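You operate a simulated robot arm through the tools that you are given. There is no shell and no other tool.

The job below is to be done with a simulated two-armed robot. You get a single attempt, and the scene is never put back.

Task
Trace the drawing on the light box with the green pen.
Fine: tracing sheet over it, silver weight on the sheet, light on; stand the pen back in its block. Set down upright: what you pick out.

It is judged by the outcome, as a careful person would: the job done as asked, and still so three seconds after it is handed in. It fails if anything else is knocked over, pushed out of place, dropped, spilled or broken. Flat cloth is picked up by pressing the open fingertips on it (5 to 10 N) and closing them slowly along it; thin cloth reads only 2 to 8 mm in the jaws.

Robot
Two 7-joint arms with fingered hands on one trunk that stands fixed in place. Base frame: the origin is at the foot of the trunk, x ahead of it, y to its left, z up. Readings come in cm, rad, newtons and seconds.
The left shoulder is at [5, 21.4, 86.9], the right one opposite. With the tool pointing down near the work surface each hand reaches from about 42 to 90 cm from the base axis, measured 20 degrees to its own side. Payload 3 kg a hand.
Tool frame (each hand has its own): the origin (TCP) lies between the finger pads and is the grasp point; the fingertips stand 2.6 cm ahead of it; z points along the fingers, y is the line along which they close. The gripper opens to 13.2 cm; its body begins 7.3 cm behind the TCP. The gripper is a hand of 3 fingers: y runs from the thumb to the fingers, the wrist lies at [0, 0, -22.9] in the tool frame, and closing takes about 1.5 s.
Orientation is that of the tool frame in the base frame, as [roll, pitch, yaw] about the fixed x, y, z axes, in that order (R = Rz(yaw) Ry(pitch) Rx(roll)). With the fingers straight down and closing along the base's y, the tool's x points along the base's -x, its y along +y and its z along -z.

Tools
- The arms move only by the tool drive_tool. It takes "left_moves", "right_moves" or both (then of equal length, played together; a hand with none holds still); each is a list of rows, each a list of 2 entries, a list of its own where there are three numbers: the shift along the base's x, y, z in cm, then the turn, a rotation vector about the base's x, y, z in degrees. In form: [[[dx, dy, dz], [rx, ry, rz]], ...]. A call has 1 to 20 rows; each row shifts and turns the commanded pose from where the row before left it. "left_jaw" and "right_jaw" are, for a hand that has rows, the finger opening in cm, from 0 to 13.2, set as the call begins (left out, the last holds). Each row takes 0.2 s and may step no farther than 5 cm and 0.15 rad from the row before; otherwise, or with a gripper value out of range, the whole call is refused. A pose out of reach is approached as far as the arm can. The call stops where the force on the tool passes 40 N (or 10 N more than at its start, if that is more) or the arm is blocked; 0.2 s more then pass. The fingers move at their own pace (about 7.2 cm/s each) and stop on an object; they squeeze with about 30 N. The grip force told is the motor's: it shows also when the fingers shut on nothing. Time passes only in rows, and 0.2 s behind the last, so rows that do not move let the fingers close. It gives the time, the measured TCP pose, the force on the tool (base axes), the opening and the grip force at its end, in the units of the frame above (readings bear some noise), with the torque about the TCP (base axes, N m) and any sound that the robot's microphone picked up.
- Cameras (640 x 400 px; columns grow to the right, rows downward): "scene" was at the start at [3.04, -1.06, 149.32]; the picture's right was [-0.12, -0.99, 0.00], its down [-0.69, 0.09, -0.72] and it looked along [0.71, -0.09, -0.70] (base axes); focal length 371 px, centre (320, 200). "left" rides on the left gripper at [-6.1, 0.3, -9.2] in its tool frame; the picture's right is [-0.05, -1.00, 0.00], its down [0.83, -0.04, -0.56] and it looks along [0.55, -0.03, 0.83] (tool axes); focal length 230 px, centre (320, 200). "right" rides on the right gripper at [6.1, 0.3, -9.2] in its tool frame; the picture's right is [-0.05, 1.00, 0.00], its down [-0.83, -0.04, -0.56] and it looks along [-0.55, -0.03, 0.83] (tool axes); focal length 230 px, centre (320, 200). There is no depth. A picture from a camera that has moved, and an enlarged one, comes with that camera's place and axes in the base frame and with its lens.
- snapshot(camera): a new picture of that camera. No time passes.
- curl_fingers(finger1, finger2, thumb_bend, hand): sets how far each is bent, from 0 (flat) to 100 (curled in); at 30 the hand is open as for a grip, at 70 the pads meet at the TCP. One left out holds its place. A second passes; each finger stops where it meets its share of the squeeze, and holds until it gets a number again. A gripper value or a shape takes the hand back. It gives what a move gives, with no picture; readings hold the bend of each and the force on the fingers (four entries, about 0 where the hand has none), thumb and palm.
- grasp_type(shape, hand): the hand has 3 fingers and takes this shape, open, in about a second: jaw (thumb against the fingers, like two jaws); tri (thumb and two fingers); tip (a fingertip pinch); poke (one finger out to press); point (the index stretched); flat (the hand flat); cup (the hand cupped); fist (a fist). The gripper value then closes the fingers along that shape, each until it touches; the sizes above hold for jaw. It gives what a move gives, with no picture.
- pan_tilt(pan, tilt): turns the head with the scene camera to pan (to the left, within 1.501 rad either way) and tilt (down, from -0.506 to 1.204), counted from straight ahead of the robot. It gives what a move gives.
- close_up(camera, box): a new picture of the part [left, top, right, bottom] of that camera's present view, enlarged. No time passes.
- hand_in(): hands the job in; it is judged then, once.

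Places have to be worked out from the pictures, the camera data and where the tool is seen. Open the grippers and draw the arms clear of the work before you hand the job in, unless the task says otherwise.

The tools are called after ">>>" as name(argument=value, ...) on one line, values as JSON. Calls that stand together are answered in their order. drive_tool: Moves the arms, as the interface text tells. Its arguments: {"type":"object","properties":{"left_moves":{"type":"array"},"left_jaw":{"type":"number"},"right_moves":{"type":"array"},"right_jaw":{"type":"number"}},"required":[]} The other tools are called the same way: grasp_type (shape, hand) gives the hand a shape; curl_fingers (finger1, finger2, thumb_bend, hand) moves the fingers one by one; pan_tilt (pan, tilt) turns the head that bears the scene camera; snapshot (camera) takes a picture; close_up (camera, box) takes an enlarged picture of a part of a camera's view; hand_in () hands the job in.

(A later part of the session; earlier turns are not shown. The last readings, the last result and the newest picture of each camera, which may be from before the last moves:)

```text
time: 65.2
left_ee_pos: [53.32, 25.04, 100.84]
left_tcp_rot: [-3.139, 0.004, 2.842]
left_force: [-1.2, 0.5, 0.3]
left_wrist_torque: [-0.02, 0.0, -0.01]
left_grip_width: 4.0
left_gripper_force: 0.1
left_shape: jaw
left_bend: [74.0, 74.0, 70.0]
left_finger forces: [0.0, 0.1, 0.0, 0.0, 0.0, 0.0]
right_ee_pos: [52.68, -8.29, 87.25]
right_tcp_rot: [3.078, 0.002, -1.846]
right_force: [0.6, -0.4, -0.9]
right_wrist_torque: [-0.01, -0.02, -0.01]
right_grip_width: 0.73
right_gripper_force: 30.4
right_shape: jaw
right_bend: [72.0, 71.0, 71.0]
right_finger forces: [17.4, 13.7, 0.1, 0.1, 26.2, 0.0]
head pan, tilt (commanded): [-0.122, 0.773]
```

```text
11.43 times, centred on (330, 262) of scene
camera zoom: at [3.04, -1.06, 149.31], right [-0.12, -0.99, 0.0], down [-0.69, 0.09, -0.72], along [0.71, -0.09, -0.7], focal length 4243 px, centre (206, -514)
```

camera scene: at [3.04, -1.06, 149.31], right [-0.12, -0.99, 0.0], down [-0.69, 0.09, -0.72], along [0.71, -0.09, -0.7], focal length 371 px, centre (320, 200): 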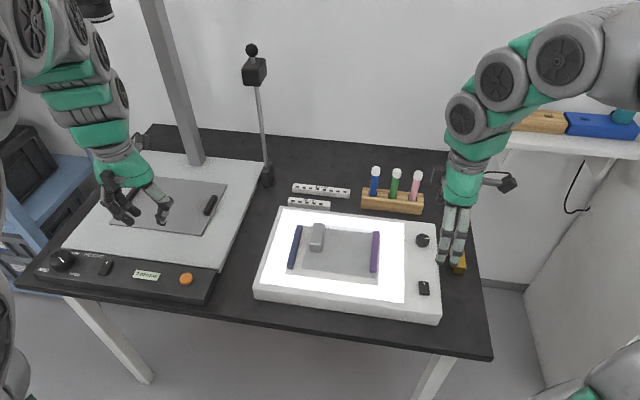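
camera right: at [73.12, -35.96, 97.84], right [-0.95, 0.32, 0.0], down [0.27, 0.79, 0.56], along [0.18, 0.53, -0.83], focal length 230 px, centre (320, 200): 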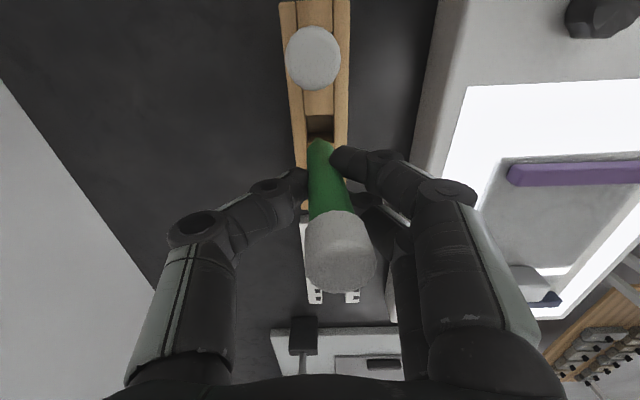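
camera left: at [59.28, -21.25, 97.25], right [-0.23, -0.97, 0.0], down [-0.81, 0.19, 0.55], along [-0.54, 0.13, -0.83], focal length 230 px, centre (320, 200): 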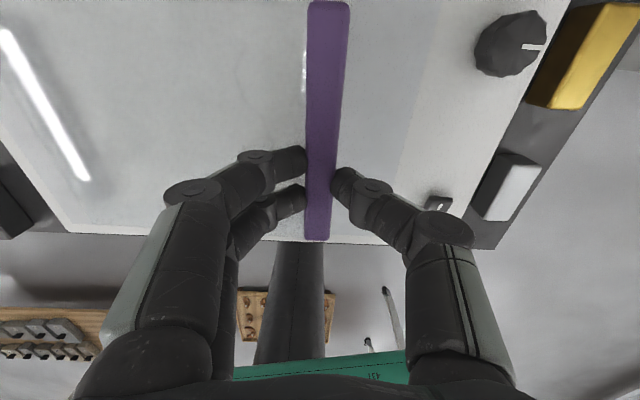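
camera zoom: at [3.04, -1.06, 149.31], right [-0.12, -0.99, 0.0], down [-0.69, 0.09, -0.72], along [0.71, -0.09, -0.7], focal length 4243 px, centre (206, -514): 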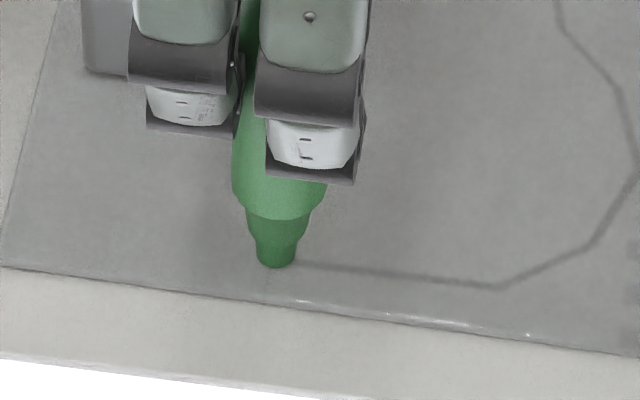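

Still no clear force. I lower another 0.1 cm and read the force again.

>>> drive_tool(right_moves=[[[0, 0, -0.1], [0, 0, 0]], [[0, 0, 0], [0, 0, 0]]])

>>> drive_tool(right_moves=[[[0, 0, -0.1], [0, 0, 0]], [[0, 0, 0], [0, 0, 0]]])

>>> close_up(camera="scene", box=[310, 245, 350, 280])

```text
time: 65.8
left_ee_pos: [53.27, 24.85, 100.81]
left_tcp_rot: [-3.142, 0.004, 2.842]
left_force: [-0.8, -0.2, 0.6]
left_wrist_torque: [-0.02, 0.02, 0.03]
left_grip_width: 3.98
left_gripper_force: 0.0
left_shape: jaw
left_bend: [74.0, 74.0, 70.0]
left_finger forces: [0.0, 0.1, 0.0, 0.0, 0.0, 0.0]
right_ee_pos: [52.69, -8.4, 87.18]
right_tcp_rot: [3.078, 0.001, -1.848]
right_force: [0.8, 0.5, 6.2]
right_wrist_torque: [0.01, 0.01, 0.0]
right_grip_width: 0.72
right_gripper_force: 30.2
right_shape: jaw
right_bend: [72.0, 71.0, 71.0]
right_finger forces: [18.1, 14.7, 0.1, 0.1, 27.7, 0.0]
head pan, tilt (commanded): [-0.122, 0.773]
```

```text
time: 66.5
left_ee_pos: [53.34, 24.96, 100.86]
left_tcp_rot: [-3.14, 0.004, 2.842]
left_force: [1.2, 1.1, 0.4]
left_wrist_torque: [0.05, 0.01, 0.01]
left_grip_width: 4.0
left_gripper_force: 0.0
left_shape: jaw
left_bend: [74.0, 74.0, 70.0]
left_finger forces: [0.1, 0.0, 0.1, 0.0, 0.1, 0.0]
right_ee_pos: [52.65, -8.37, 87.08]
right_tcp_rot: [3.08, 0.001, -1.849]
right_force: [0.7, 1.3, 17.1]
right_wrist_torque: [0.05, 0.08, 0.04]
right_grip_width: 0.75
right_gripper_force: 30.1
right_shape: jaw
right_bend: [72.0, 71.0, 71.0]
right_finger forces: [19.6, 16.7, 0.0, 0.0, 31.3, 0.0]
head pan, tilt (commanded): [-0.122, 0.773]
```

```text
11.43 times, centred on (330, 262) of scene
camera zoom: at [3.02, -1.05, 149.31], right [-0.12, -0.99, 0.0], down [-0.69, 0.09, -0.72], along [0.71, -0.09, -0.7], focal length 4243 px, centre (206, -514)
```

zoom: 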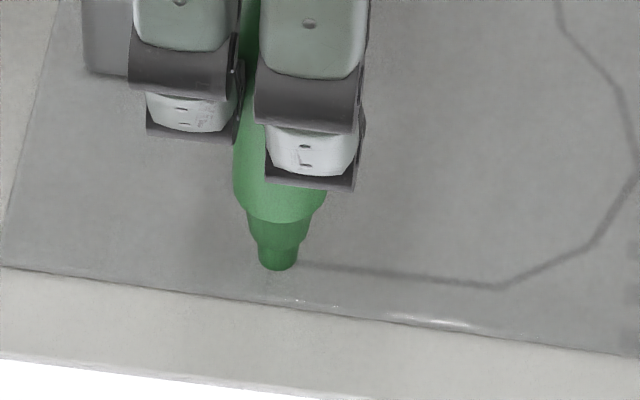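

The pen now touches at 17 N, with the tip centred on the line's left end within about 1 mm. I ease up to a light pressure, then draw the first part of the base line toward P1 and check the ink.

>>> drive_tool(right_moves=[[[-0.05, 0.12, 0.13], [0, 0, 0]], [[0, 0, 0], [0, 0, 0]], [[-0.134, -0.493, 0], [0, 0, 0]], [[-0.134, -0.493, 0], [0, 0, 0]], [[-0.134, -0.493, 0], [0, 0, 0]]])

>>> close_up(camera="scene", box=[310, 240, 360, 280])

```text
time: 67.7
left_ee_pos: [53.33, 25.0, 100.9]
left_tcp_rot: [-3.141, 0.004, 2.842]
left_force: [-0.6, 0.5, -0.2]
left_wrist_torque: [-0.02, 0.01, -0.03]
left_grip_width: 3.96
left_gripper_force: 0.1
left_shape: jaw
left_bend: [74.0, 74.0, 70.0]
left_finger forces: [0.0, 0.1, 0.0, 0.1, 0.0, 0.1]
right_ee_pos: [52.27, -9.68, 87.14]
right_tcp_rot: [3.081, 0.002, -1.848]
right_force: [0.2, 3.0, 9.9]
right_wrist_torque: [0.19, -0.02, -0.02]
right_grip_width: 0.71
right_gripper_force: 30.1
right_shape: jaw
right_bend: [72.0, 71.0, 71.0]
right_finger forces: [19.7, 21.4, 0.0, 0.0, 29.7, 0.1]
head pan, tilt (commanded): [-0.122, 0.773]
```

```text
10.00 times, centred on (335, 260) of scene
camera zoom: at [3.03, -1.05, 149.31], right [-0.12, -0.99, 0.0], down [-0.69, 0.09, -0.72], along [0.71, -0.09, -0.7], focal length 3713 px, centre (170, -400)
```

zoom: 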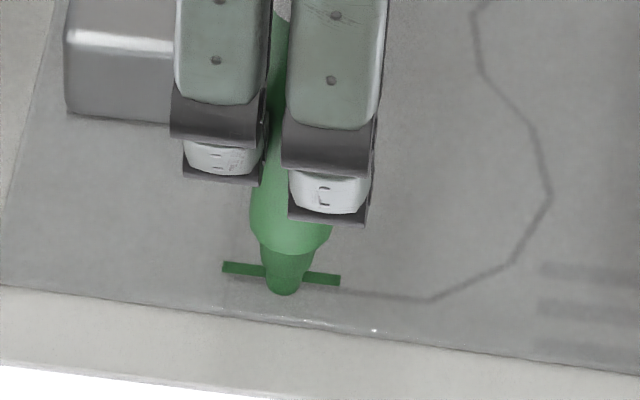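

The pen writes, but the green line looks about 3 mm beyond the black one. I lift the pen 3 cm and look from both cameras to tell a true offset from parallax before going on.

>>> drive_tool(right_moves=[[[0, 0, 0.6], [0, 0, 0]], [[0, 0, 1.2], [0, 0, 0]], [[0, 0, 1.2], [0, 0, 0]], [[0, 0, 0], [0, 0, 0]]])

>>> close_up(camera="scene", box=[315, 250, 355, 280])

>>> snapshot(camera="right")

>>> close_up(camera="right", box=[280, 0, 400, 160])

```text
time: 68.7
left_ee_pos: [53.31, 25.02, 100.91]
left_tcp_rot: [-3.14, 0.002, 2.842]
left_force: [-0.3, -0.4, -0.2]
left_wrist_torque: [0.02, -0.04, -0.01]
left_grip_width: 3.99
left_gripper_force: 0.1
left_shape: jaw
left_bend: [74.0, 74.0, 70.0]
left_finger forces: [0.0, 0.1, 0.0, 0.0, 0.1, 0.1]
right_ee_pos: [52.13, -9.69, 90.15]
right_tcp_rot: [3.08, 0.002, -1.846]
right_force: [-0.6, -0.4, -0.1]
right_wrist_torque: [0.02, -0.04, 0.02]
right_grip_width: 0.73
right_gripper_force: 30.2
right_shape: jaw
right_bend: [72.0, 71.0, 71.0]
right_finger forces: [19.1, 15.8, 0.1, 0.0, 27.9, 0.0]
head pan, tilt (commanded): [-0.122, 0.773]
```

```text
13.33 times, centred on (335, 265) of scene
camera zoom: at [3.04, -1.06, 149.31], right [-0.12, -0.99, 0.0], down [-0.69, 0.09, -0.72], along [0.71, -0.09, -0.7], focal length 4950 px, centre (120, -667)
```

zoom: 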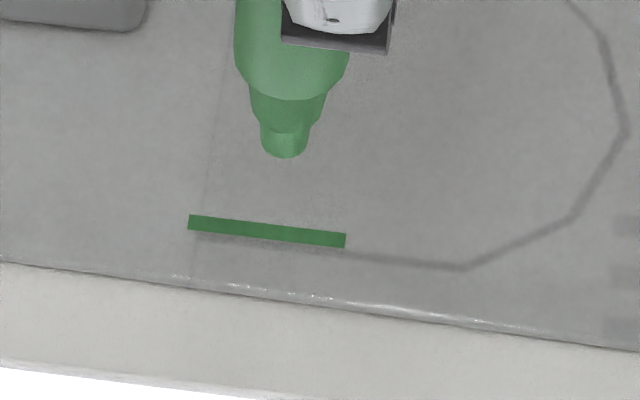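

```text
taken
camera right: at [50.86, -15.78, 99.45], right [-0.94, 0.32, 0.06], down [0.3, 0.78, 0.55], along [0.13, 0.54, -0.83], focal length 230 px, centre (320, 200)
```

right: 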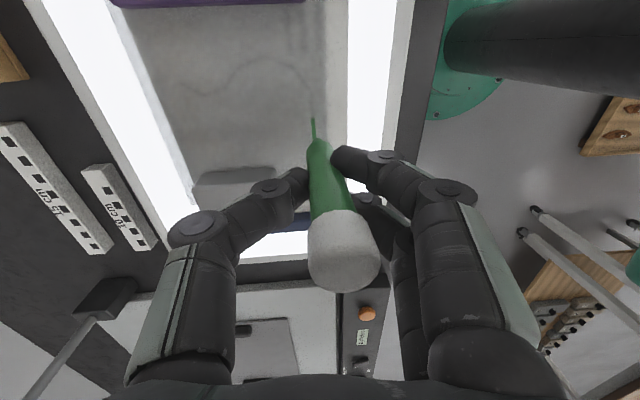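

```text
2.50 times, centred on (340, 80) of right
camera zoom: at [50.86, -15.78, 99.45], right [-0.94, 0.32, 0.06], down [0.3, 0.78, 0.55], along [0.13, 0.54, -0.83], focal length 575 px, centre (270, 500)
```

zoom: 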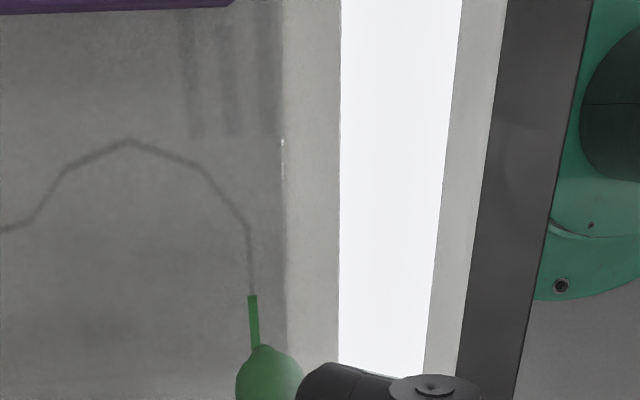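

From the right camera, which has no parallax across the line, the ink lies right on the black line; the scene offset comes from the sheet's thickness. I put the pen back down at the same spot and draw a short 0.5 cm step to see how the ink is laid down.

>>> drive_tool(right_moves=[[[0, 0, -1.2], [0, 0, 0]], [[0, 0, -1.2], [0, 0, 0]], [[0, 0, -0.57], [0, 0, 0]], [[-0.134, -0.493, 0], [0, 0, 0]]])

>>> close_up(camera="scene", box=[310, 240, 360, 280])

```text
time: 69.7
left_ee_pos: [53.23, 24.92, 100.93]
left_tcp_rot: [-3.14, 0.003, 2.841]
left_force: [0.1, -0.3, 0.3]
left_wrist_torque: [-0.01, 0.01, -0.02]
left_grip_width: 4.01
left_gripper_force: 0.0
left_shape: jaw
left_bend: [74.0, 74.0, 70.0]
left_finger forces: [0.1, 0.0, 0.1, 0.0, 0.1, 0.1]
right_ee_pos: [52.11, -10.26, 87.16]
right_tcp_rot: [3.08, 0.001, -1.849]
right_force: [0.0, 0.6, 3.5]
right_wrist_torque: [0.05, 0.02, -0.01]
right_grip_width: 0.72
right_gripper_force: 29.8
right_shape: jaw
right_bend: [72.0, 71.0, 71.0]
right_finger forces: [19.2, 17.4, 0.0, 0.0, 28.4, 0.0]
head pan, tilt (commanded): [-0.122, 0.773]
```

```text
10.00 times, centred on (335, 260) of scene
camera zoom: at [3.03, -1.06, 149.31], right [-0.12, -0.99, 0.0], down [-0.69, 0.09, -0.72], along [0.71, -0.09, -0.7], focal length 3713 px, centre (170, -400)
```

zoom: 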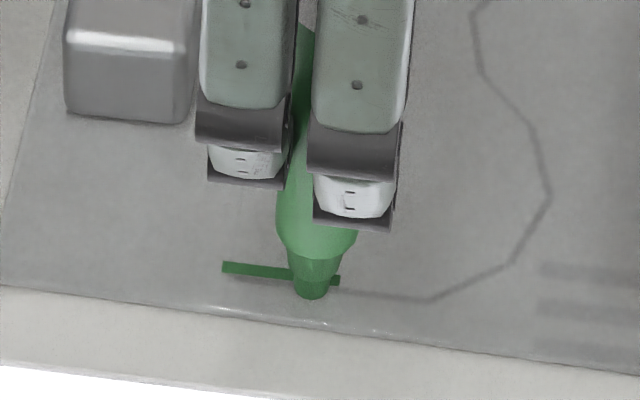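

Contact is light at 3.5 N and the ink is unchanged so far. I continue toward P1 by another 1.5 cm.

>>> drive_tool(right_moves=[[[-0.134, -0.493, 0], [0, 0, 0]], [[-0.134, -0.493, 0], [0, 0, 0]], [[-0.134, -0.493, 0], [0, 0, 0]]])

>>> close_up(camera="scene", box=[310, 240, 360, 280])

```text
time: 70.5
left_ee_pos: [53.36, 24.88, 100.85]
left_tcp_rot: [-3.141, 0.003, 2.842]
left_force: [-0.3, -0.4, -0.7]
left_wrist_torque: [-0.02, 0.01, -0.02]
left_grip_width: 3.98
left_gripper_force: 0.0
left_shape: jaw
left_bend: [74.0, 74.0, 70.0]
left_finger forces: [0.0, 0.0, 0.1, 0.0, 0.0, 0.1]
right_ee_pos: [51.78, -11.62, 87.29]
right_tcp_rot: [3.08, 0.001, -1.847]
right_force: [0.6, 0.7, 0.2]
right_wrist_torque: [0.0, 0.01, 0.01]
right_grip_width: 0.72
right_gripper_force: 30.5
right_shape: jaw
right_bend: [71.0, 71.0, 71.0]
right_finger forces: [19.3, 16.1, 0.0, 0.1, 27.6, 0.0]
head pan, tilt (commanded): [-0.122, 0.773]
```

```text
10.00 times, centred on (335, 260) of scene
camera zoom: at [3.04, -1.06, 149.31], right [-0.12, -0.99, 0.0], down [-0.69, 0.09, -0.72], along [0.71, -0.09, -0.7], focal length 3713 px, centre (170, -400)
```

zoom: 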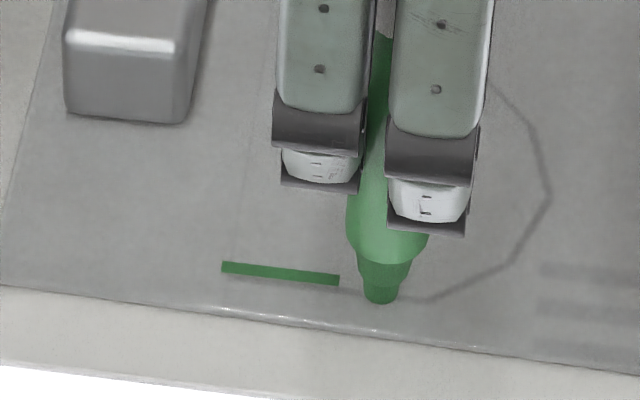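

The pen lost contact partway (0.2 N), so no new ink. I go back about 1.3 cm slightly lifted and press down again a little deeper before drawing on.

>>> drive_tool(right_moves=[[[0, 0, 0.4], [0, 0, 0]], [[0.17, 0.64, 0], [0, 0, 0]], [[0.17, 0.64, 0], [0, 0, 0]], [[0, 0, -0.4], [0, 0, 0]], [[0, 0, -0.06], [0, 0, 0]], [[0, 0, 0], [0, 0, 0]]])

>>> close_up(camera="scene", box=[310, 240, 360, 280])

```text
time: 71.8
left_ee_pos: [53.27, 25.03, 100.86]
left_tcp_rot: [-3.139, 0.003, 2.841]
left_force: [0.4, -0.5, 0.1]
left_wrist_torque: [0.01, 0.03, -0.01]
left_grip_width: 3.99
left_gripper_force: 0.1
left_shape: jaw
left_bend: [74.0, 74.0, 70.0]
left_finger forces: [0.1, 0.0, 0.0, 0.0, 0.1, 0.0]
right_ee_pos: [52.1, -10.56, 87.18]
right_tcp_rot: [3.079, 0.003, -1.847]
right_force: [-0.7, -0.1, 2.6]
right_wrist_torque: [0.0, 0.04, -0.02]
right_grip_width: 0.75
right_gripper_force: 30.2
right_shape: jaw
right_bend: [71.0, 71.0, 71.0]
right_finger forces: [19.4, 16.2, 0.0, 0.0, 27.9, 0.0]
head pan, tilt (commanded): [-0.122, 0.773]
```

```text
10.00 times, centred on (335, 260) of scene
camera zoom: at [3.03, -1.06, 149.31], right [-0.12, -0.99, 0.0], down [-0.69, 0.09, -0.72], along [0.71, -0.09, -0.7], focal length 3713 px, centre (170, -400)
```

zoom: 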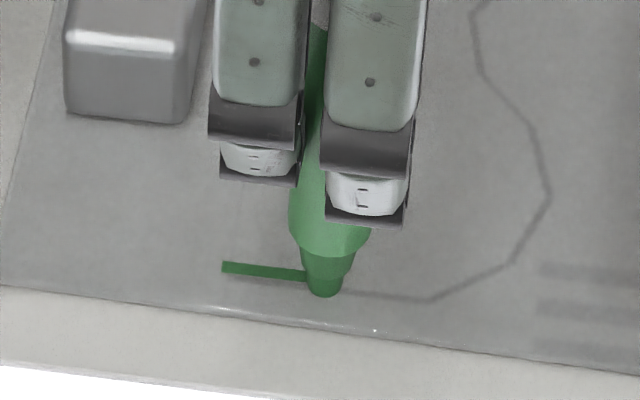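

Contact is 2.6 N. I press slightly more and draw the next 1.5 cm.

>>> drive_tool(right_moves=[[[0, 0, -0.05], [0, 0, 0]], [[-0.134, -0.493, -0.01], [0, 0, 0]], [[-0.134, -0.493, -0.01], [0, 0, 0]], [[-0.134, -0.493, -0.01], [0, 0, 0]]])

>>> close_up(camera="scene", box=[310, 240, 360, 280])

```text
time: 72.8
left_ee_pos: [53.2, 24.96, 100.92]
left_tcp_rot: [-3.141, 0.004, 2.84]
left_force: [0.3, 0.5, 0.3]
left_wrist_torque: [-0.03, -0.04, -0.03]
left_grip_width: 3.94
left_gripper_force: 0.0
left_shape: jaw
left_bend: [74.0, 74.0, 70.0]
left_finger forces: [0.0, 0.0, 0.0, 0.1, 0.1, 0.1]
right_ee_pos: [51.8, -11.97, 86.94]
right_tcp_rot: [3.077, -0.001, -1.846]
right_force: [0.1, -0.3, 1.9]
right_wrist_torque: [0.0, 0.02, 0.01]
right_grip_width: 0.59
right_gripper_force: 29.9
right_shape: jaw
right_bend: [71.0, 73.0, 72.0]
right_finger forces: [20.0, 0.0, 0.1, 0.1, 24.9, 0.0]
head pan, tilt (commanded): [-0.122, 0.773]
```

```text
10.00 times, centred on (335, 260) of scene
camera zoom: at [3.03, -1.06, 149.31], right [-0.12, -0.99, 0.0], down [-0.69, 0.09, -0.72], along [0.71, -0.09, -0.7], focal length 3713 px, centre (170, -400)
```

zoom: 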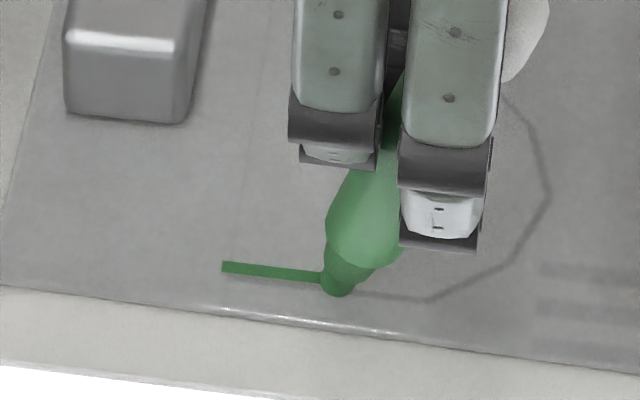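

The tip stuck and the pen has tilted in the hand (finger 2 shows no force). I stop and look at it closely before doing anything else.

>>> snapshot(camera="right")

>>> close_up(camera="scene", box=[290, 180, 410, 280])

```text
taken
camera right: at [50.37, -18.07, 96.27], right [-0.94, 0.32, 0.06], down [0.3, 0.78, 0.55], along [0.13, 0.54, -0.83], focal length 230 px, centre (320, 200)
```

right: 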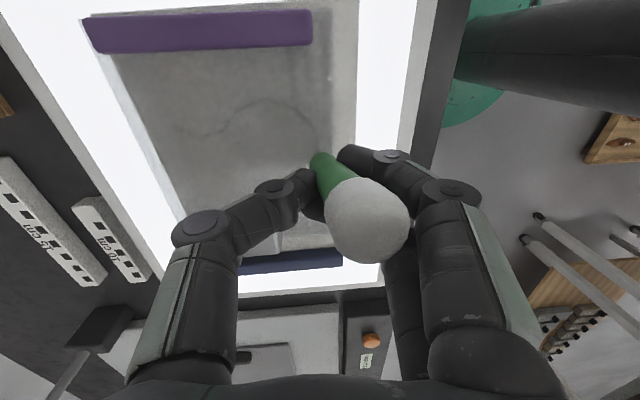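

```text
4.00 times, centred on (350, 230) of scene
camera zoom: at [3.03, -1.06, 149.31], right [-0.12, -0.99, 0.0], down [-0.69, 0.09, -0.72], along [0.71, -0.09, -0.7], focal length 1485 px, centre (200, 80)
```

zoom: 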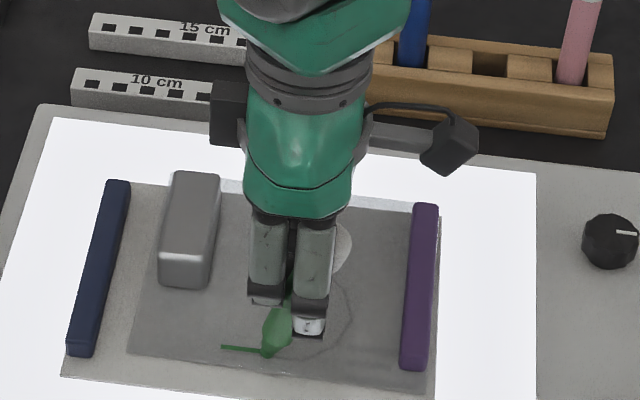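

The pen leans about 9° with its top to the right, because the tip stuck while the hand moved on. I move the hand back the same way in small steps, with the tip still resting, so the pen swings upright again between both fingers.

>>> drive_tool(right_moves=[[[0.08, 0.3, 0], [0, 0, 0]], [[0.08, 0.3, 0], [0, 0, 0]], [[0, 0, 0], [0, 0, 0]]])

>>> close_up(camera="scene", box=[310, 240, 360, 280])

```text
time: 73.7
left_ee_pos: [53.17, 24.98, 100.82]
left_tcp_rot: [-3.141, 0.004, 2.841]
left_force: [0.1, 0.2, 0.1]
left_wrist_torque: [-0.01, 0.02, -0.02]
left_grip_width: 3.99
left_gripper_force: 0.0
left_shape: jaw
left_bend: [74.0, 74.0, 70.0]
left_finger forces: [0.1, 0.1, 0.0, 0.0, 0.0, 0.1]
right_ee_pos: [51.93, -11.37, 86.9]
right_tcp_rot: [3.079, 0.001, -1.847]
right_force: [-0.7, -2.0, 10.2]
right_wrist_torque: [-0.11, 0.18, 0.03]
right_grip_width: 0.62
right_gripper_force: 30.5
right_shape: jaw
right_bend: [71.0, 73.0, 72.0]
right_finger forces: [21.7, 0.0, 0.0, 0.0, 25.8, 0.0]
head pan, tilt (commanded): [-0.122, 0.773]
```

```text
10.00 times, centred on (335, 260) of scene
camera zoom: at [3.02, -1.06, 149.31], right [-0.12, -0.99, 0.0], down [-0.69, 0.09, -0.72], along [0.71, -0.09, -0.7], focal length 3713 px, centre (170, -400)
```

zoom: 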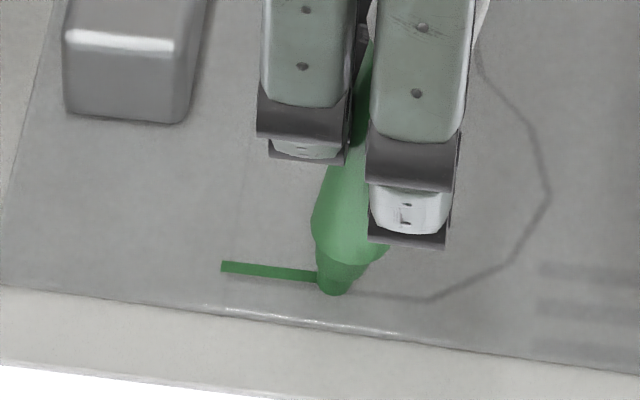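

It is straightening, with force rising to 10 N. I go on another 0.6 cm while raising slightly.

>>> drive_tool(right_moves=[[[0, 0, 0.05], [0, 0, 0]], [[0.08, 0.3, 0.03], [0, 0, 0]], [[0.08, 0.3, 0.03], [0, 0, 0]], [[0, 0, 0], [0, 0, 0]]])

>>> close_up(camera="scene", box=[310, 240, 360, 280])

```text
time: 74.7
left_ee_pos: [53.23, 25.11, 100.82]
left_tcp_rot: [-3.14, 0.004, 2.842]
left_force: [-0.8, 0.5, -0.4]
left_wrist_torque: [0.0, -0.01, -0.01]
left_grip_width: 3.97
left_gripper_force: 0.1
left_shape: jaw
left_bend: [74.0, 74.0, 70.0]
left_finger forces: [0.0, 0.0, 0.0, 0.0, 0.0, 0.1]
right_ee_pos: [52.01, -10.69, 87.26]
right_tcp_rot: [3.08, 0.001, -1.846]
right_force: [-0.4, -0.2, -0.8]
right_wrist_torque: [0.0, -0.01, -0.02]
right_grip_width: 0.61
right_gripper_force: 29.8
right_shape: jaw
right_bend: [71.0, 73.0, 72.0]
right_finger forces: [20.2, 0.0, 0.0, 0.1, 24.7, 0.1]
head pan, tilt (commanded): [-0.122, 0.773]
```

```text
10.00 times, centred on (335, 260) of scene
camera zoom: at [3.04, -1.06, 149.31], right [-0.12, -0.99, 0.0], down [-0.69, 0.09, -0.72], along [0.71, -0.09, -0.7], focal length 3713 px, centre (170, -400)
```

zoom: 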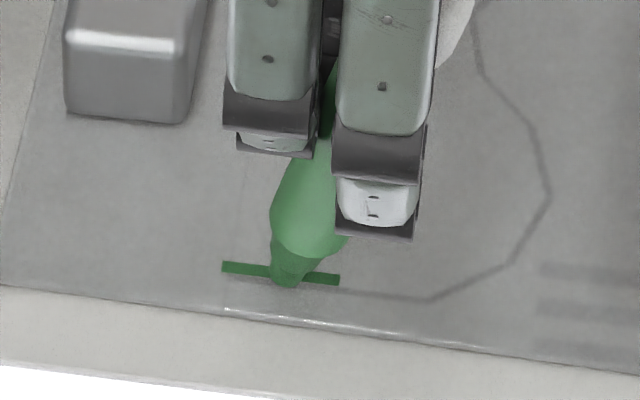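

The pen followed the hand once contact was lost; it still leans about 6°. I press down lightly again, then move the hand on to the left in small steps to swing the pen fully upright.

>>> drive_tool(right_moves=[[[0, 0, -0.1], [0, 0, 0]], [[0, 0, 0], [0, 0, 0]]])

>>> drive_tool(right_moves=[[[0, 0, -0.1], [0, 0, 0]], [[0, 0, 0], [0, 0, 0]]])

```text
time: 75.2
left_ee_pos: [53.26, 24.88, 100.92]
left_tcp_rot: [-3.139, 0.004, 2.843]
left_force: [0.5, -0.1, 0.0]
left_wrist_torque: [0.02, 0.0, 0.01]
left_grip_width: 3.99
left_gripper_force: 0.0
left_shape: jaw
left_bend: [74.0, 74.0, 70.0]
left_finger forces: [0.0, 0.0, 0.0, 0.0, 0.0, 0.0]
right_ee_pos: [51.96, -10.74, 87.12]
right_tcp_rot: [3.079, 0.002, -1.848]
right_force: [0.3, 0.0, -0.3]
right_wrist_torque: [0.02, 0.04, 0.0]
right_grip_width: 0.59
right_gripper_force: 30.2
right_shape: jaw
right_bend: [71.0, 73.0, 72.0]
right_finger forces: [20.2, 0.1, 0.0, 0.0, 24.8, 0.0]
head pan, tilt (commanded): [-0.122, 0.773]
```

```text
time: 75.8
left_ee_pos: [53.27, 25.01, 101.0]
left_tcp_rot: [-3.138, 0.003, 2.841]
left_force: [-0.7, -0.2, 0.4]
left_wrist_torque: [0.01, 0.02, 0.02]
left_grip_width: 3.98
left_gripper_force: 0.1
left_shape: jaw
left_bend: [74.0, 74.0, 70.0]
left_finger forces: [0.1, 0.0, 0.0, 0.0, 0.1, 0.0]
right_ee_pos: [52.03, -10.74, 87.0]
right_tcp_rot: [3.078, 0.001, -1.846]
right_force: [-0.6, 0.4, 5.9]
right_wrist_torque: [0.03, 0.03, 0.03]
right_grip_width: 0.62
right_gripper_force: 29.9
right_shape: jaw
right_bend: [71.0, 73.0, 72.0]
right_finger forces: [20.2, 0.1, 0.1, 0.1, 25.4, 0.1]
head pan, tilt (commanded): [-0.122, 0.773]
```

Contact at 5.9 N. I press slightly more for the tip to hold and swing the hand 0.8 cm to the left.

>>> drive_tool(right_moves=[[[0, 0, -0.05], [0, 0, 0]], [[0.055, 0.19, 0], [0, 0, 0]], [[0.055, 0.19, 0], [0, 0, 0]], [[0.055, 0.19, 0], [0, 0, 0]], [[0.055, 0.19, 0], [0, 0, 0]]])

>>> close_up(camera="scene", box=[310, 240, 360, 280])

```text
time: 77.0
left_ee_pos: [53.3, 25.11, 100.93]
left_tcp_rot: [-3.14, 0.003, 2.839]
left_force: [0.3, -0.2, -0.1]
left_wrist_torque: [-0.01, 0.02, 0.05]
left_grip_width: 4.0
left_gripper_force: 0.0
left_shape: jaw
left_bend: [74.0, 74.0, 70.0]
left_finger forces: [0.0, 0.0, 0.1, 0.0, 0.0, 0.1]
right_ee_pos: [52.24, -9.92, 86.83]
right_tcp_rot: [3.079, 0.002, -1.847]
right_force: [-2.2, -2.8, 19.7]
right_wrist_torque: [-0.21, 0.29, 0.05]
right_grip_width: 0.7
right_gripper_force: 30.0
right_shape: jaw
right_bend: [71.0, 73.0, 72.0]
right_finger forces: [24.3, 0.1, 0.0, 0.0, 28.4, 0.0]
head pan, tilt (commanded): [-0.122, 0.773]
```

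```text
10.00 times, centred on (335, 260) of scene
camera zoom: at [3.01, -1.06, 149.31], right [-0.12, -0.99, 0.0], down [-0.69, 0.09, -0.72], along [0.71, -0.09, -0.7], focal length 3713 px, centre (170, -400)
```

zoom: 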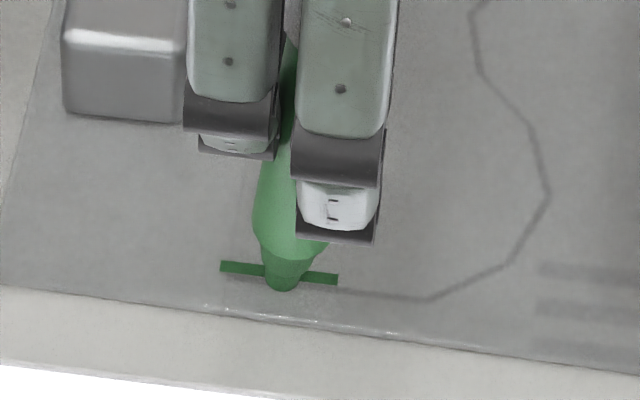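

The pen is upright again, but only the thumb and one finger hold it. I will set it back in its block and take a fresh, centred grip; first I lift it clear and check how it hangs.

>>> drive_tool(right_moves=[[[0, 0, 0.5], [0, 0, 0]], [[0, 0, 1.2], [0, 0, 0]], [[0, 0, 2], [0, 0, 0]], [[0, 0, 2], [0, 0, 0]], [[0, 0, 0], [0, 0, 0]]])

>>> close_up(camera="scene", box=[290, 190, 390, 290])

>>> snapshot(camera="right")

```text
time: 78.2
left_ee_pos: [53.34, 25.0, 100.81]
left_tcp_rot: [-3.14, 0.005, 2.841]
left_force: [-0.3, 0.3, -0.6]
left_wrist_torque: [0.01, 0.0, 0.01]
left_grip_width: 3.98
left_gripper_force: 0.1
left_shape: jaw
left_bend: [74.0, 74.0, 70.0]
left_finger forces: [0.0, 0.1, 0.1, 0.0, 0.0, 0.0]
right_ee_pos: [52.32, -9.85, 92.75]
right_tcp_rot: [3.08, 0.001, -1.845]
right_force: [0.0, -0.4, -0.3]
right_wrist_torque: [-0.02, 0.0, 0.01]
right_grip_width: 0.66
right_gripper_force: 29.9
right_shape: jaw
right_bend: [71.0, 73.0, 72.0]
right_finger forces: [19.1, 0.1, 0.1, 0.0, 24.2, 0.1]
head pan, tilt (commanded): [-0.122, 0.773]
```

```text
4.00 times, centred on (340, 240) of scene
camera zoom: at [3.04, -1.06, 149.31], right [-0.12, -0.99, 0.0], down [-0.69, 0.09, -0.72], along [0.71, -0.09, -0.7], focal length 1485 px, centre (240, 40)
```

zoom: 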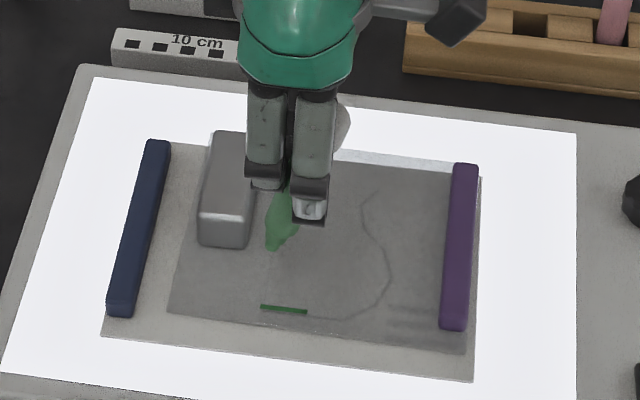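

```text
taken
camera right: at [50.94, -15.95, 102.02], right [-0.94, 0.32, 0.06], down [0.3, 0.78, 0.55], along [0.13, 0.54, -0.83], focal length 230 px, centre (320, 200)
```

right: 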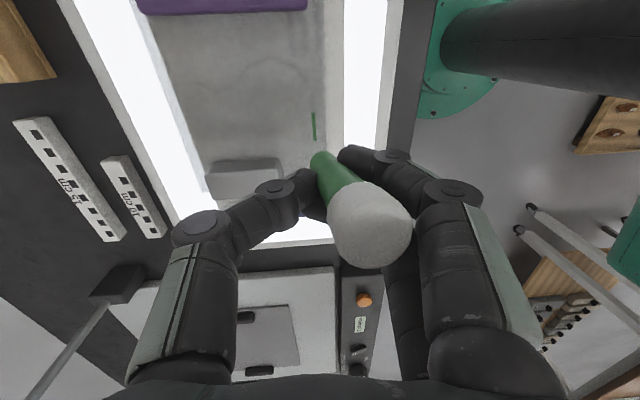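

The pen hangs about 15° off upright, top to the right. I turn the hand by the same amount the other way so the pen stands vertical for going into the block, and check.

>>> drive_tool(right_moves=[[[0, 0, 1], [-6.35, 4.25, 0]], [[0, 0, 1], [-6.35, 4.25, 0]], [[0, 0, 0], [0, 0, 0]]])

>>> close_up(camera="scene", box=[280, 160, 400, 280])

>>> snapshot(camera="right")

```text
time: 79.0
left_ee_pos: [53.31, 25.03, 100.86]
left_tcp_rot: [-3.14, 0.004, 2.84]
left_force: [0.1, 0.0, -0.4]
left_wrist_torque: [0.01, 0.02, -0.01]
left_grip_width: 3.97
left_gripper_force: 0.0
left_shape: jaw
left_bend: [74.0, 74.0, 70.0]
left_finger forces: [0.0, 0.0, 0.1, 0.1, 0.0, 0.0]
right_ee_pos: [52.14, -9.86, 94.74]
right_tcp_rot: [2.995, -0.253, -1.837]
right_force: [-1.0, -0.7, -0.8]
right_wrist_torque: [0.01, 0.02, -0.01]
right_grip_width: 0.66
right_gripper_force: 30.0
right_shape: jaw
right_bend: [71.0, 73.0, 72.0]
right_finger forces: [18.9, 0.0, 0.0, 0.1, 24.3, 0.1]
head pan, tilt (commanded): [-0.122, 0.773]
```

```text
3.33 times, centred on (340, 220) of scene
camera zoom: at [3.04, -1.06, 149.31], right [-0.12, -0.99, 0.0], down [-0.69, 0.09, -0.72], along [0.71, -0.09, -0.7], focal length 1238 px, centre (253, 133)
```

zoom: 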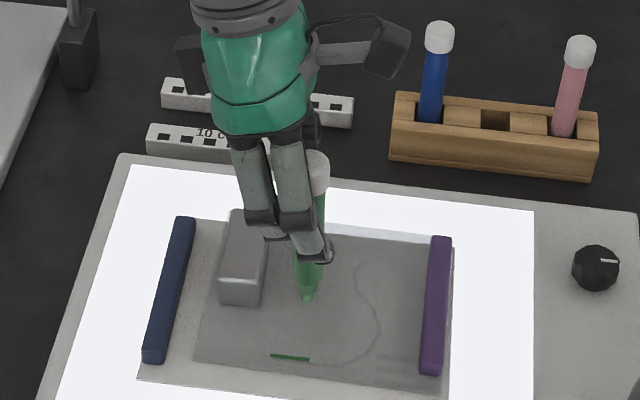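

```text
taken
camera right: at [52.33, -13.76, 105.15], right [-0.93, 0.34, 0.13], down [0.37, 0.87, 0.32], along [0.0, 0.34, -0.94], focal length 230 px, centre (320, 200)
```

right: 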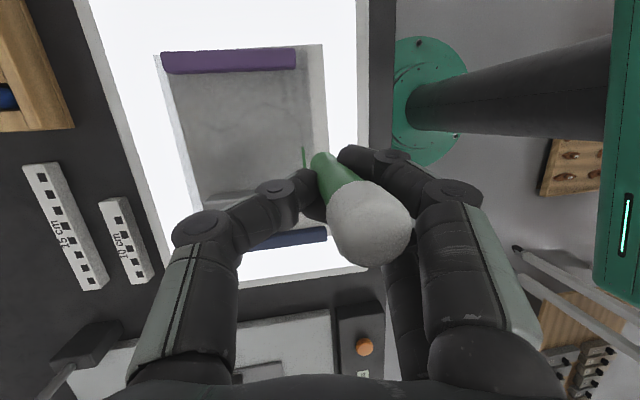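

The pen is now vertical within about 1°, with its tip at about (-0.9, -0.6, -8.1) from the TCP. I carry it over its slot at (74.95, -29.95), keeping the tip above the other pens.

>>> drive_tool(right_moves=[[[2.64, -2.17, 0], [0, 0, 0]], [[2.64, -2.17, 0], [0, 0, 0]], [[2.64, -2.17, 0], [0, 0, 0]], [[2.64, -2.17, 0], [0, 0, 0]], [[2.64, -2.17, 0], [0, 0, 0]], [[2.64, -2.17, 0], [0, 0, 0]], [[2.64, -2.17, 0], [0, 0, 0]], [[2.64, -2.17, 0], [0, 0, 0]], [[2.64, -2.17, 0], [0, 0, 0]], [[0, 0, 0], [0, 0, 0]]])

>>> close_up(camera="scene", box=[340, 110, 460, 220])

>>> snapshot(camera="right")

```text
time: 81.2
left_ee_pos: [53.31, 25.02, 100.91]
left_tcp_rot: [-3.14, 0.003, 2.842]
left_force: [-0.1, -0.4, 0.1]
left_wrist_torque: [-0.04, -0.01, -0.01]
left_grip_width: 3.97
left_gripper_force: 0.0
left_shape: jaw
left_bend: [74.0, 74.0, 70.0]
left_finger forces: [0.0, 0.0, 0.0, 0.1, 0.0, 0.0]
right_ee_pos: [75.98, -29.64, 94.63]
right_tcp_rot: [2.997, -0.252, -1.836]
right_force: [-0.4, -0.1, -1.7]
right_wrist_torque: [0.01, 0.01, -0.03]
right_grip_width: 0.63
right_gripper_force: 29.9
right_shape: jaw
right_bend: [71.0, 73.0, 72.0]
right_finger forces: [18.6, 0.0, 0.0, 0.0, 24.3, 0.0]
head pan, tilt (commanded): [-0.122, 0.773]
```

```text
3.64 times, centred on (400, 165) of scene
camera zoom: at [3.04, -1.06, 149.31], right [-0.12, -0.99, 0.0], down [-0.69, 0.09, -0.72], along [0.71, -0.09, -0.7], focal length 1350 px, centre (29, 327)
```

zoom: 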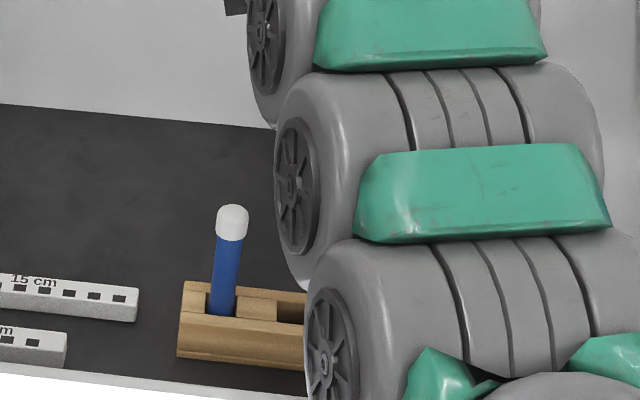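

```text
taken
camera right: at [76.14, -33.43, 105.15], right [-0.93, 0.34, 0.13], down [0.37, 0.87, 0.32], along [0.0, 0.34, -0.94], focal length 230 px, centre (320, 200)
```

right: 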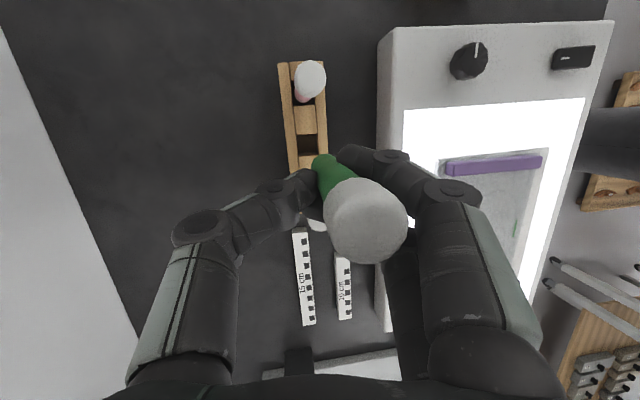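

The right arm's elbow now hides the block from the scene camera, so I rely on the right camera; I zoom in on the empty slot and pen tip there.

>>> close_up(camera="right", box=[250, 50, 370, 210])

>>> snapshot(camera="left")

>>> snapshot(camera="scene")

```text
2.50 times, centred on (310, 130) of right
camera zoom: at [76.14, -33.43, 105.15], right [-0.93, 0.34, 0.13], down [0.37, 0.87, 0.32], along [0.0, 0.34, -0.94], focal length 575 px, centre (345, 375)
```

zoom: 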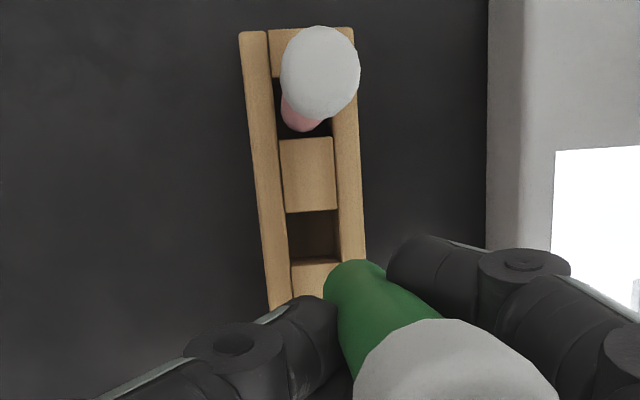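

```text
taken
camera left: at [59.2, 23.52, 110.24], right [-0.25, -0.97, 0.0], down [-0.81, 0.21, 0.55], along [-0.54, 0.13, -0.83], focal length 230 px, centre (320, 200)
```

left: 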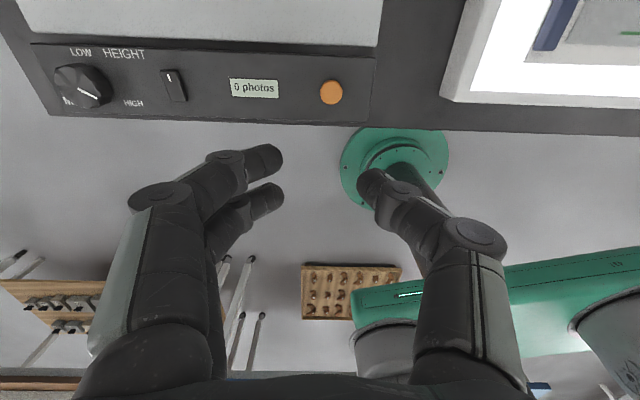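

```text
taken
camera scene: at [3.04, -1.06, 149.31], right [-0.12, -0.99, 0.0], down [-0.69, 0.09, -0.72], along [0.71, -0.09, -0.7], focal length 371 px, centre (320, 200)
```

scene: 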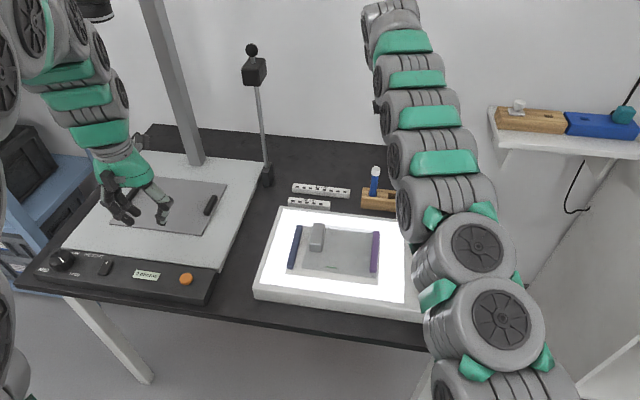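

In the same right-camera view the tip sits about 0.5 cm left of the slot centre. I shift by (+0.15, -0.5) and lower until the tip is just above the block, then look again.

>>> drive_tool(right_moves=[[[0.15, -0.5, -1.5], [0, 0, 0]], [[0, 0, -1.5], [0, 0, 0]], [[0, 0, -1.5], [0, 0, 0]], [[0, 0, -1.2], [0, 0, 0]], [[0, 0, 0], [0, 0, 0]]])

>>> close_up(camera="right", box=[250, 50, 370, 210])

```text
time: 82.5
left_ee_pos: [53.25, 24.97, 100.93]
left_tcp_rot: [-3.14, 0.005, 2.842]
left_force: [-0.6, -0.2, 0.2]
left_wrist_torque: [-0.04, 0.01, 0.0]
left_grip_width: 3.99
left_gripper_force: 0.1
left_shape: jaw
left_bend: [74.0, 74.0, 70.0]
left_finger forces: [0.0, 0.1, 0.1, 0.0, 0.1, 0.1]
right_ee_pos: [76.16, -30.01, 89.0]
right_tcp_rot: [2.995, -0.252, -1.838]
right_force: [0.4, -0.4, 0.1]
right_wrist_torque: [-0.02, -0.02, -0.01]
right_grip_width: 0.62
right_gripper_force: 29.9
right_shape: jaw
right_bend: [71.0, 73.0, 72.0]
right_finger forces: [18.5, 0.0, 0.1, 0.0, 24.2, 0.0]
head pan, tilt (commanded): [-0.122, 0.773]
```

```text
2.50 times, centred on (310, 130) of right
camera zoom: at [76.28, -33.91, 99.42], right [-0.93, 0.34, 0.13], down [0.37, 0.87, 0.32], along [0.0, 0.34, -0.94], focal length 575 px, centre (345, 375)
```

zoom: 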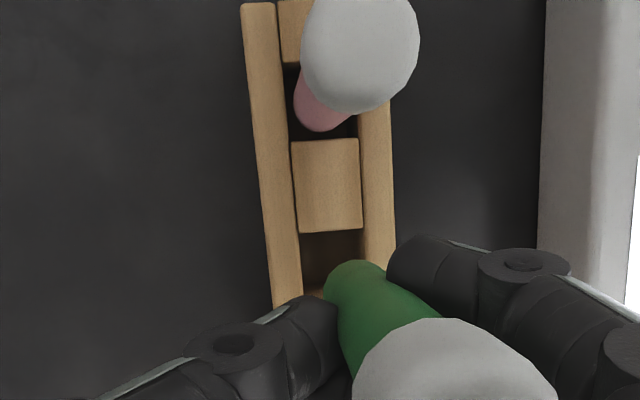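

The tip is now over the slot, needing only (+0.2, -0.06). I correct and lower so the tip enters, watching the force.

>>> drive_tool(right_moves=[[[0.2, -0.06, -0.5], [0, 0, 0]], [[0, 0, -1], [0, 0, 0]], [[0, 0, -1], [0, 0, 0]], [[0, 0, -0.8], [0, 0, 0]], [[0, 0, 0], [0, 0, 0]]])

>>> close_up(camera="right", box=[250, 50, 370, 210])

```text
time: 83.7
left_ee_pos: [53.27, 25.01, 100.91]
left_tcp_rot: [-3.138, 0.003, 2.842]
left_force: [-0.6, 0.2, 0.0]
left_wrist_torque: [0.03, 0.02, -0.01]
left_grip_width: 3.97
left_gripper_force: 0.0
left_shape: jaw
left_bend: [74.0, 74.0, 70.0]
left_finger forces: [0.1, 0.0, 0.1, 0.0, 0.0, 0.0]
right_ee_pos: [76.32, -29.97, 85.57]
right_tcp_rot: [2.995, -0.252, -1.835]
right_force: [0.2, -0.4, 0.5]
right_wrist_torque: [-0.02, 0.01, 0.02]
right_grip_width: 0.63
right_gripper_force: 29.8
right_shape: jaw
right_bend: [71.0, 73.0, 72.0]
right_finger forces: [18.6, 0.0, 0.0, 0.0, 24.3, 0.0]
head pan, tilt (commanded): [-0.122, 0.773]
```

```text
2.50 times, centred on (310, 130) of right
camera zoom: at [76.49, -33.93, 96.11], right [-0.93, 0.34, 0.13], down [0.37, 0.87, 0.32], along [0.0, 0.34, -0.94], focal length 575 px, centre (345, 375)
```

zoom: 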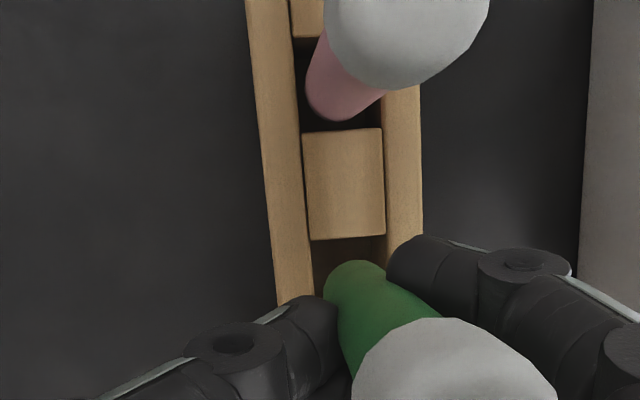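

The tip is inside the slot without contact. I continue down in small steps.

>>> drive_tool(right_moves=[[[0, 0, -0.5], [0, 0, 0]], [[0, 0, -0.5], [0, 0, 0]], [[0, 0, 0], [0, 0, 0]]])

>>> close_up(camera="right", box=[250, 50, 370, 210])

```text
time: 84.5
left_ee_pos: [53.3, 25.07, 100.93]
left_tcp_rot: [-3.14, 0.004, 2.842]
left_force: [-0.1, -0.5, 0.0]
left_wrist_torque: [0.01, 0.0, 0.03]
left_grip_width: 3.97
left_gripper_force: 0.0
left_shape: jaw
left_bend: [74.0, 74.0, 70.0]
left_finger forces: [0.1, 0.1, 0.0, 0.1, 0.0, 0.0]
right_ee_pos: [76.27, -30.05, 84.72]
right_tcp_rot: [2.996, -0.252, -1.836]
right_force: [0.3, -0.2, -0.1]
right_wrist_torque: [0.02, 0.0, 0.0]
right_grip_width: 0.67
right_gripper_force: 30.1
right_shape: jaw
right_bend: [71.0, 73.0, 72.0]
right_finger forces: [18.5, 0.0, 0.0, 0.0, 24.3, 0.0]
head pan, tilt (commanded): [-0.122, 0.773]
```

```text
2.50 times, centred on (310, 130) of right
camera zoom: at [76.47, -33.93, 95.1], right [-0.93, 0.34, 0.13], down [0.37, 0.87, 0.32], along [0.0, 0.34, -0.94], focal length 575 px, centre (345, 375)
```

zoom: 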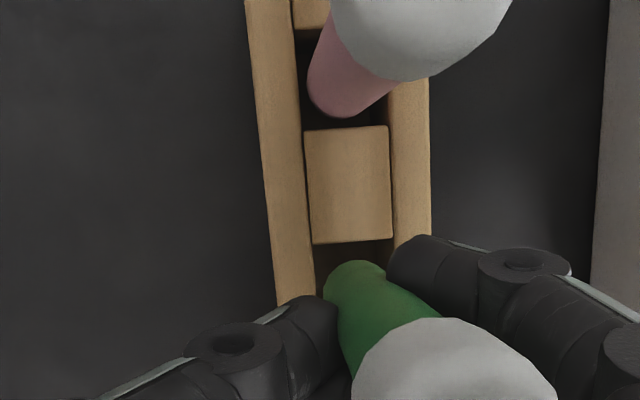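

Still free. I continue down another 1 cm.

>>> drive_tool(right_moves=[[[0, 0, -0.4], [0, 0, 0]], [[0, 0, -0.4], [0, 0, 0]], [[0, 0, -0.3], [0, 0, 0]], [[0, 0, 0], [0, 0, 0]]])

>>> snapshot(camera="right")

>>> close_up(camera="scene", box=[340, 110, 460, 220])

```text
time: 85.5
left_ee_pos: [53.11, 25.1, 100.91]
left_tcp_rot: [-3.141, 0.003, 2.842]
left_force: [-0.3, -0.3, -0.5]
left_wrist_torque: [0.0, -0.03, -0.03]
left_grip_width: 3.97
left_gripper_force: 0.2
left_shape: jaw
left_bend: [74.0, 74.0, 70.0]
left_finger forces: [0.1, 0.1, 0.0, 0.1, 0.0, 0.1]
right_ee_pos: [76.49, -30.1, 83.55]
right_tcp_rot: [2.996, -0.251, -1.836]
right_force: [-0.4, 0.0, -1.2]
right_wrist_torque: [0.0, 0.03, 0.01]
right_grip_width: 0.65
right_gripper_force: 29.8
right_shape: jaw
right_bend: [71.0, 73.0, 72.0]
right_finger forces: [18.6, 0.1, 0.0, 0.0, 24.3, 0.0]
head pan, tilt (commanded): [-0.122, 0.773]
```

```text
taken
camera right: at [76.48, -33.96, 94.01], right [-0.93, 0.34, 0.13], down [0.37, 0.87, 0.32], along [0.0, 0.34, -0.94], focal length 230 px, centre (320, 200)
```

right: 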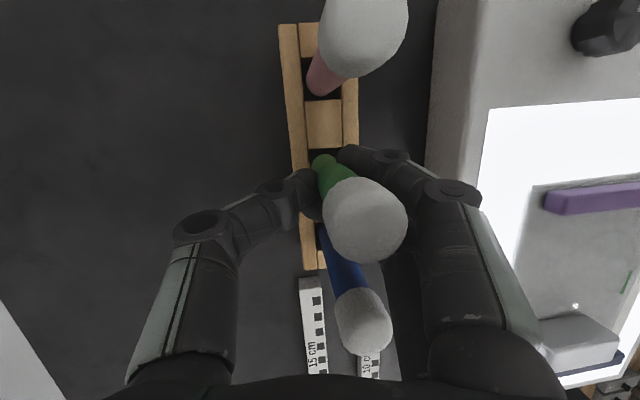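

```text
3.64 times, centred on (400, 165) of scene
camera zoom: at [3.04, -1.06, 149.31], right [-0.12, -0.99, 0.0], down [-0.69, 0.09, -0.72], along [0.71, -0.09, -0.7], focal length 1350 px, centre (29, 327)
```

zoom: 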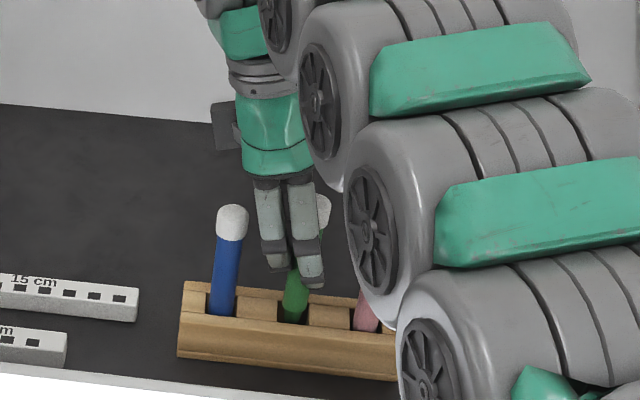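

The scene camera sees the pen entering its slot, clear of the blue and pink pens. I lower the last centimetre until it touches bottom.

>>> drive_tool(right_moves=[[[0, 0, -0.4], [0, 0, 0]], [[0, 0, -0.3], [0, 0, 0]], [[0, 0, -0.2], [0, 0, 0]], [[0, 0, 0], [0, 0, 0]]])

>>> close_up(camera="scene", box=[360, 140, 420, 210])

```text
time: 86.5
left_ee_pos: [53.25, 24.98, 100.92]
left_tcp_rot: [-3.14, 0.004, 2.841]
left_force: [0.5, 0.0, 0.2]
left_wrist_torque: [-0.02, -0.04, -0.02]
left_grip_width: 4.0
left_gripper_force: 0.2
left_shape: jaw
left_bend: [74.0, 74.0, 70.0]
left_finger forces: [0.0, 0.0, 0.0, 0.1, 0.0, 0.0]
right_ee_pos: [76.36, -30.08, 82.53]
right_tcp_rot: [2.995, -0.25, -1.837]
right_force: [-0.5, -0.2, -0.2]
right_wrist_torque: [0.04, 0.0, 0.01]
right_grip_width: 0.63
right_gripper_force: 29.9
right_shape: jaw
right_bend: [71.0, 73.0, 72.0]
right_finger forces: [18.6, 0.1, 0.0, 0.1, 24.3, 0.0]
head pan, tilt (commanded): [-0.122, 0.773]
```

```text
5.71 times, centred on (390, 175) of scene
camera zoom: at [3.04, -1.06, 149.31], right [-0.12, -0.99, 0.0], down [-0.69, 0.09, -0.72], along [0.71, -0.09, -0.7], focal length 2122 px, centre (-80, 343)
```

zoom: 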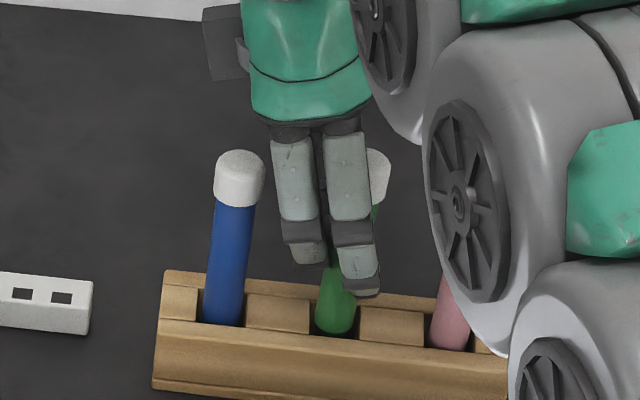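

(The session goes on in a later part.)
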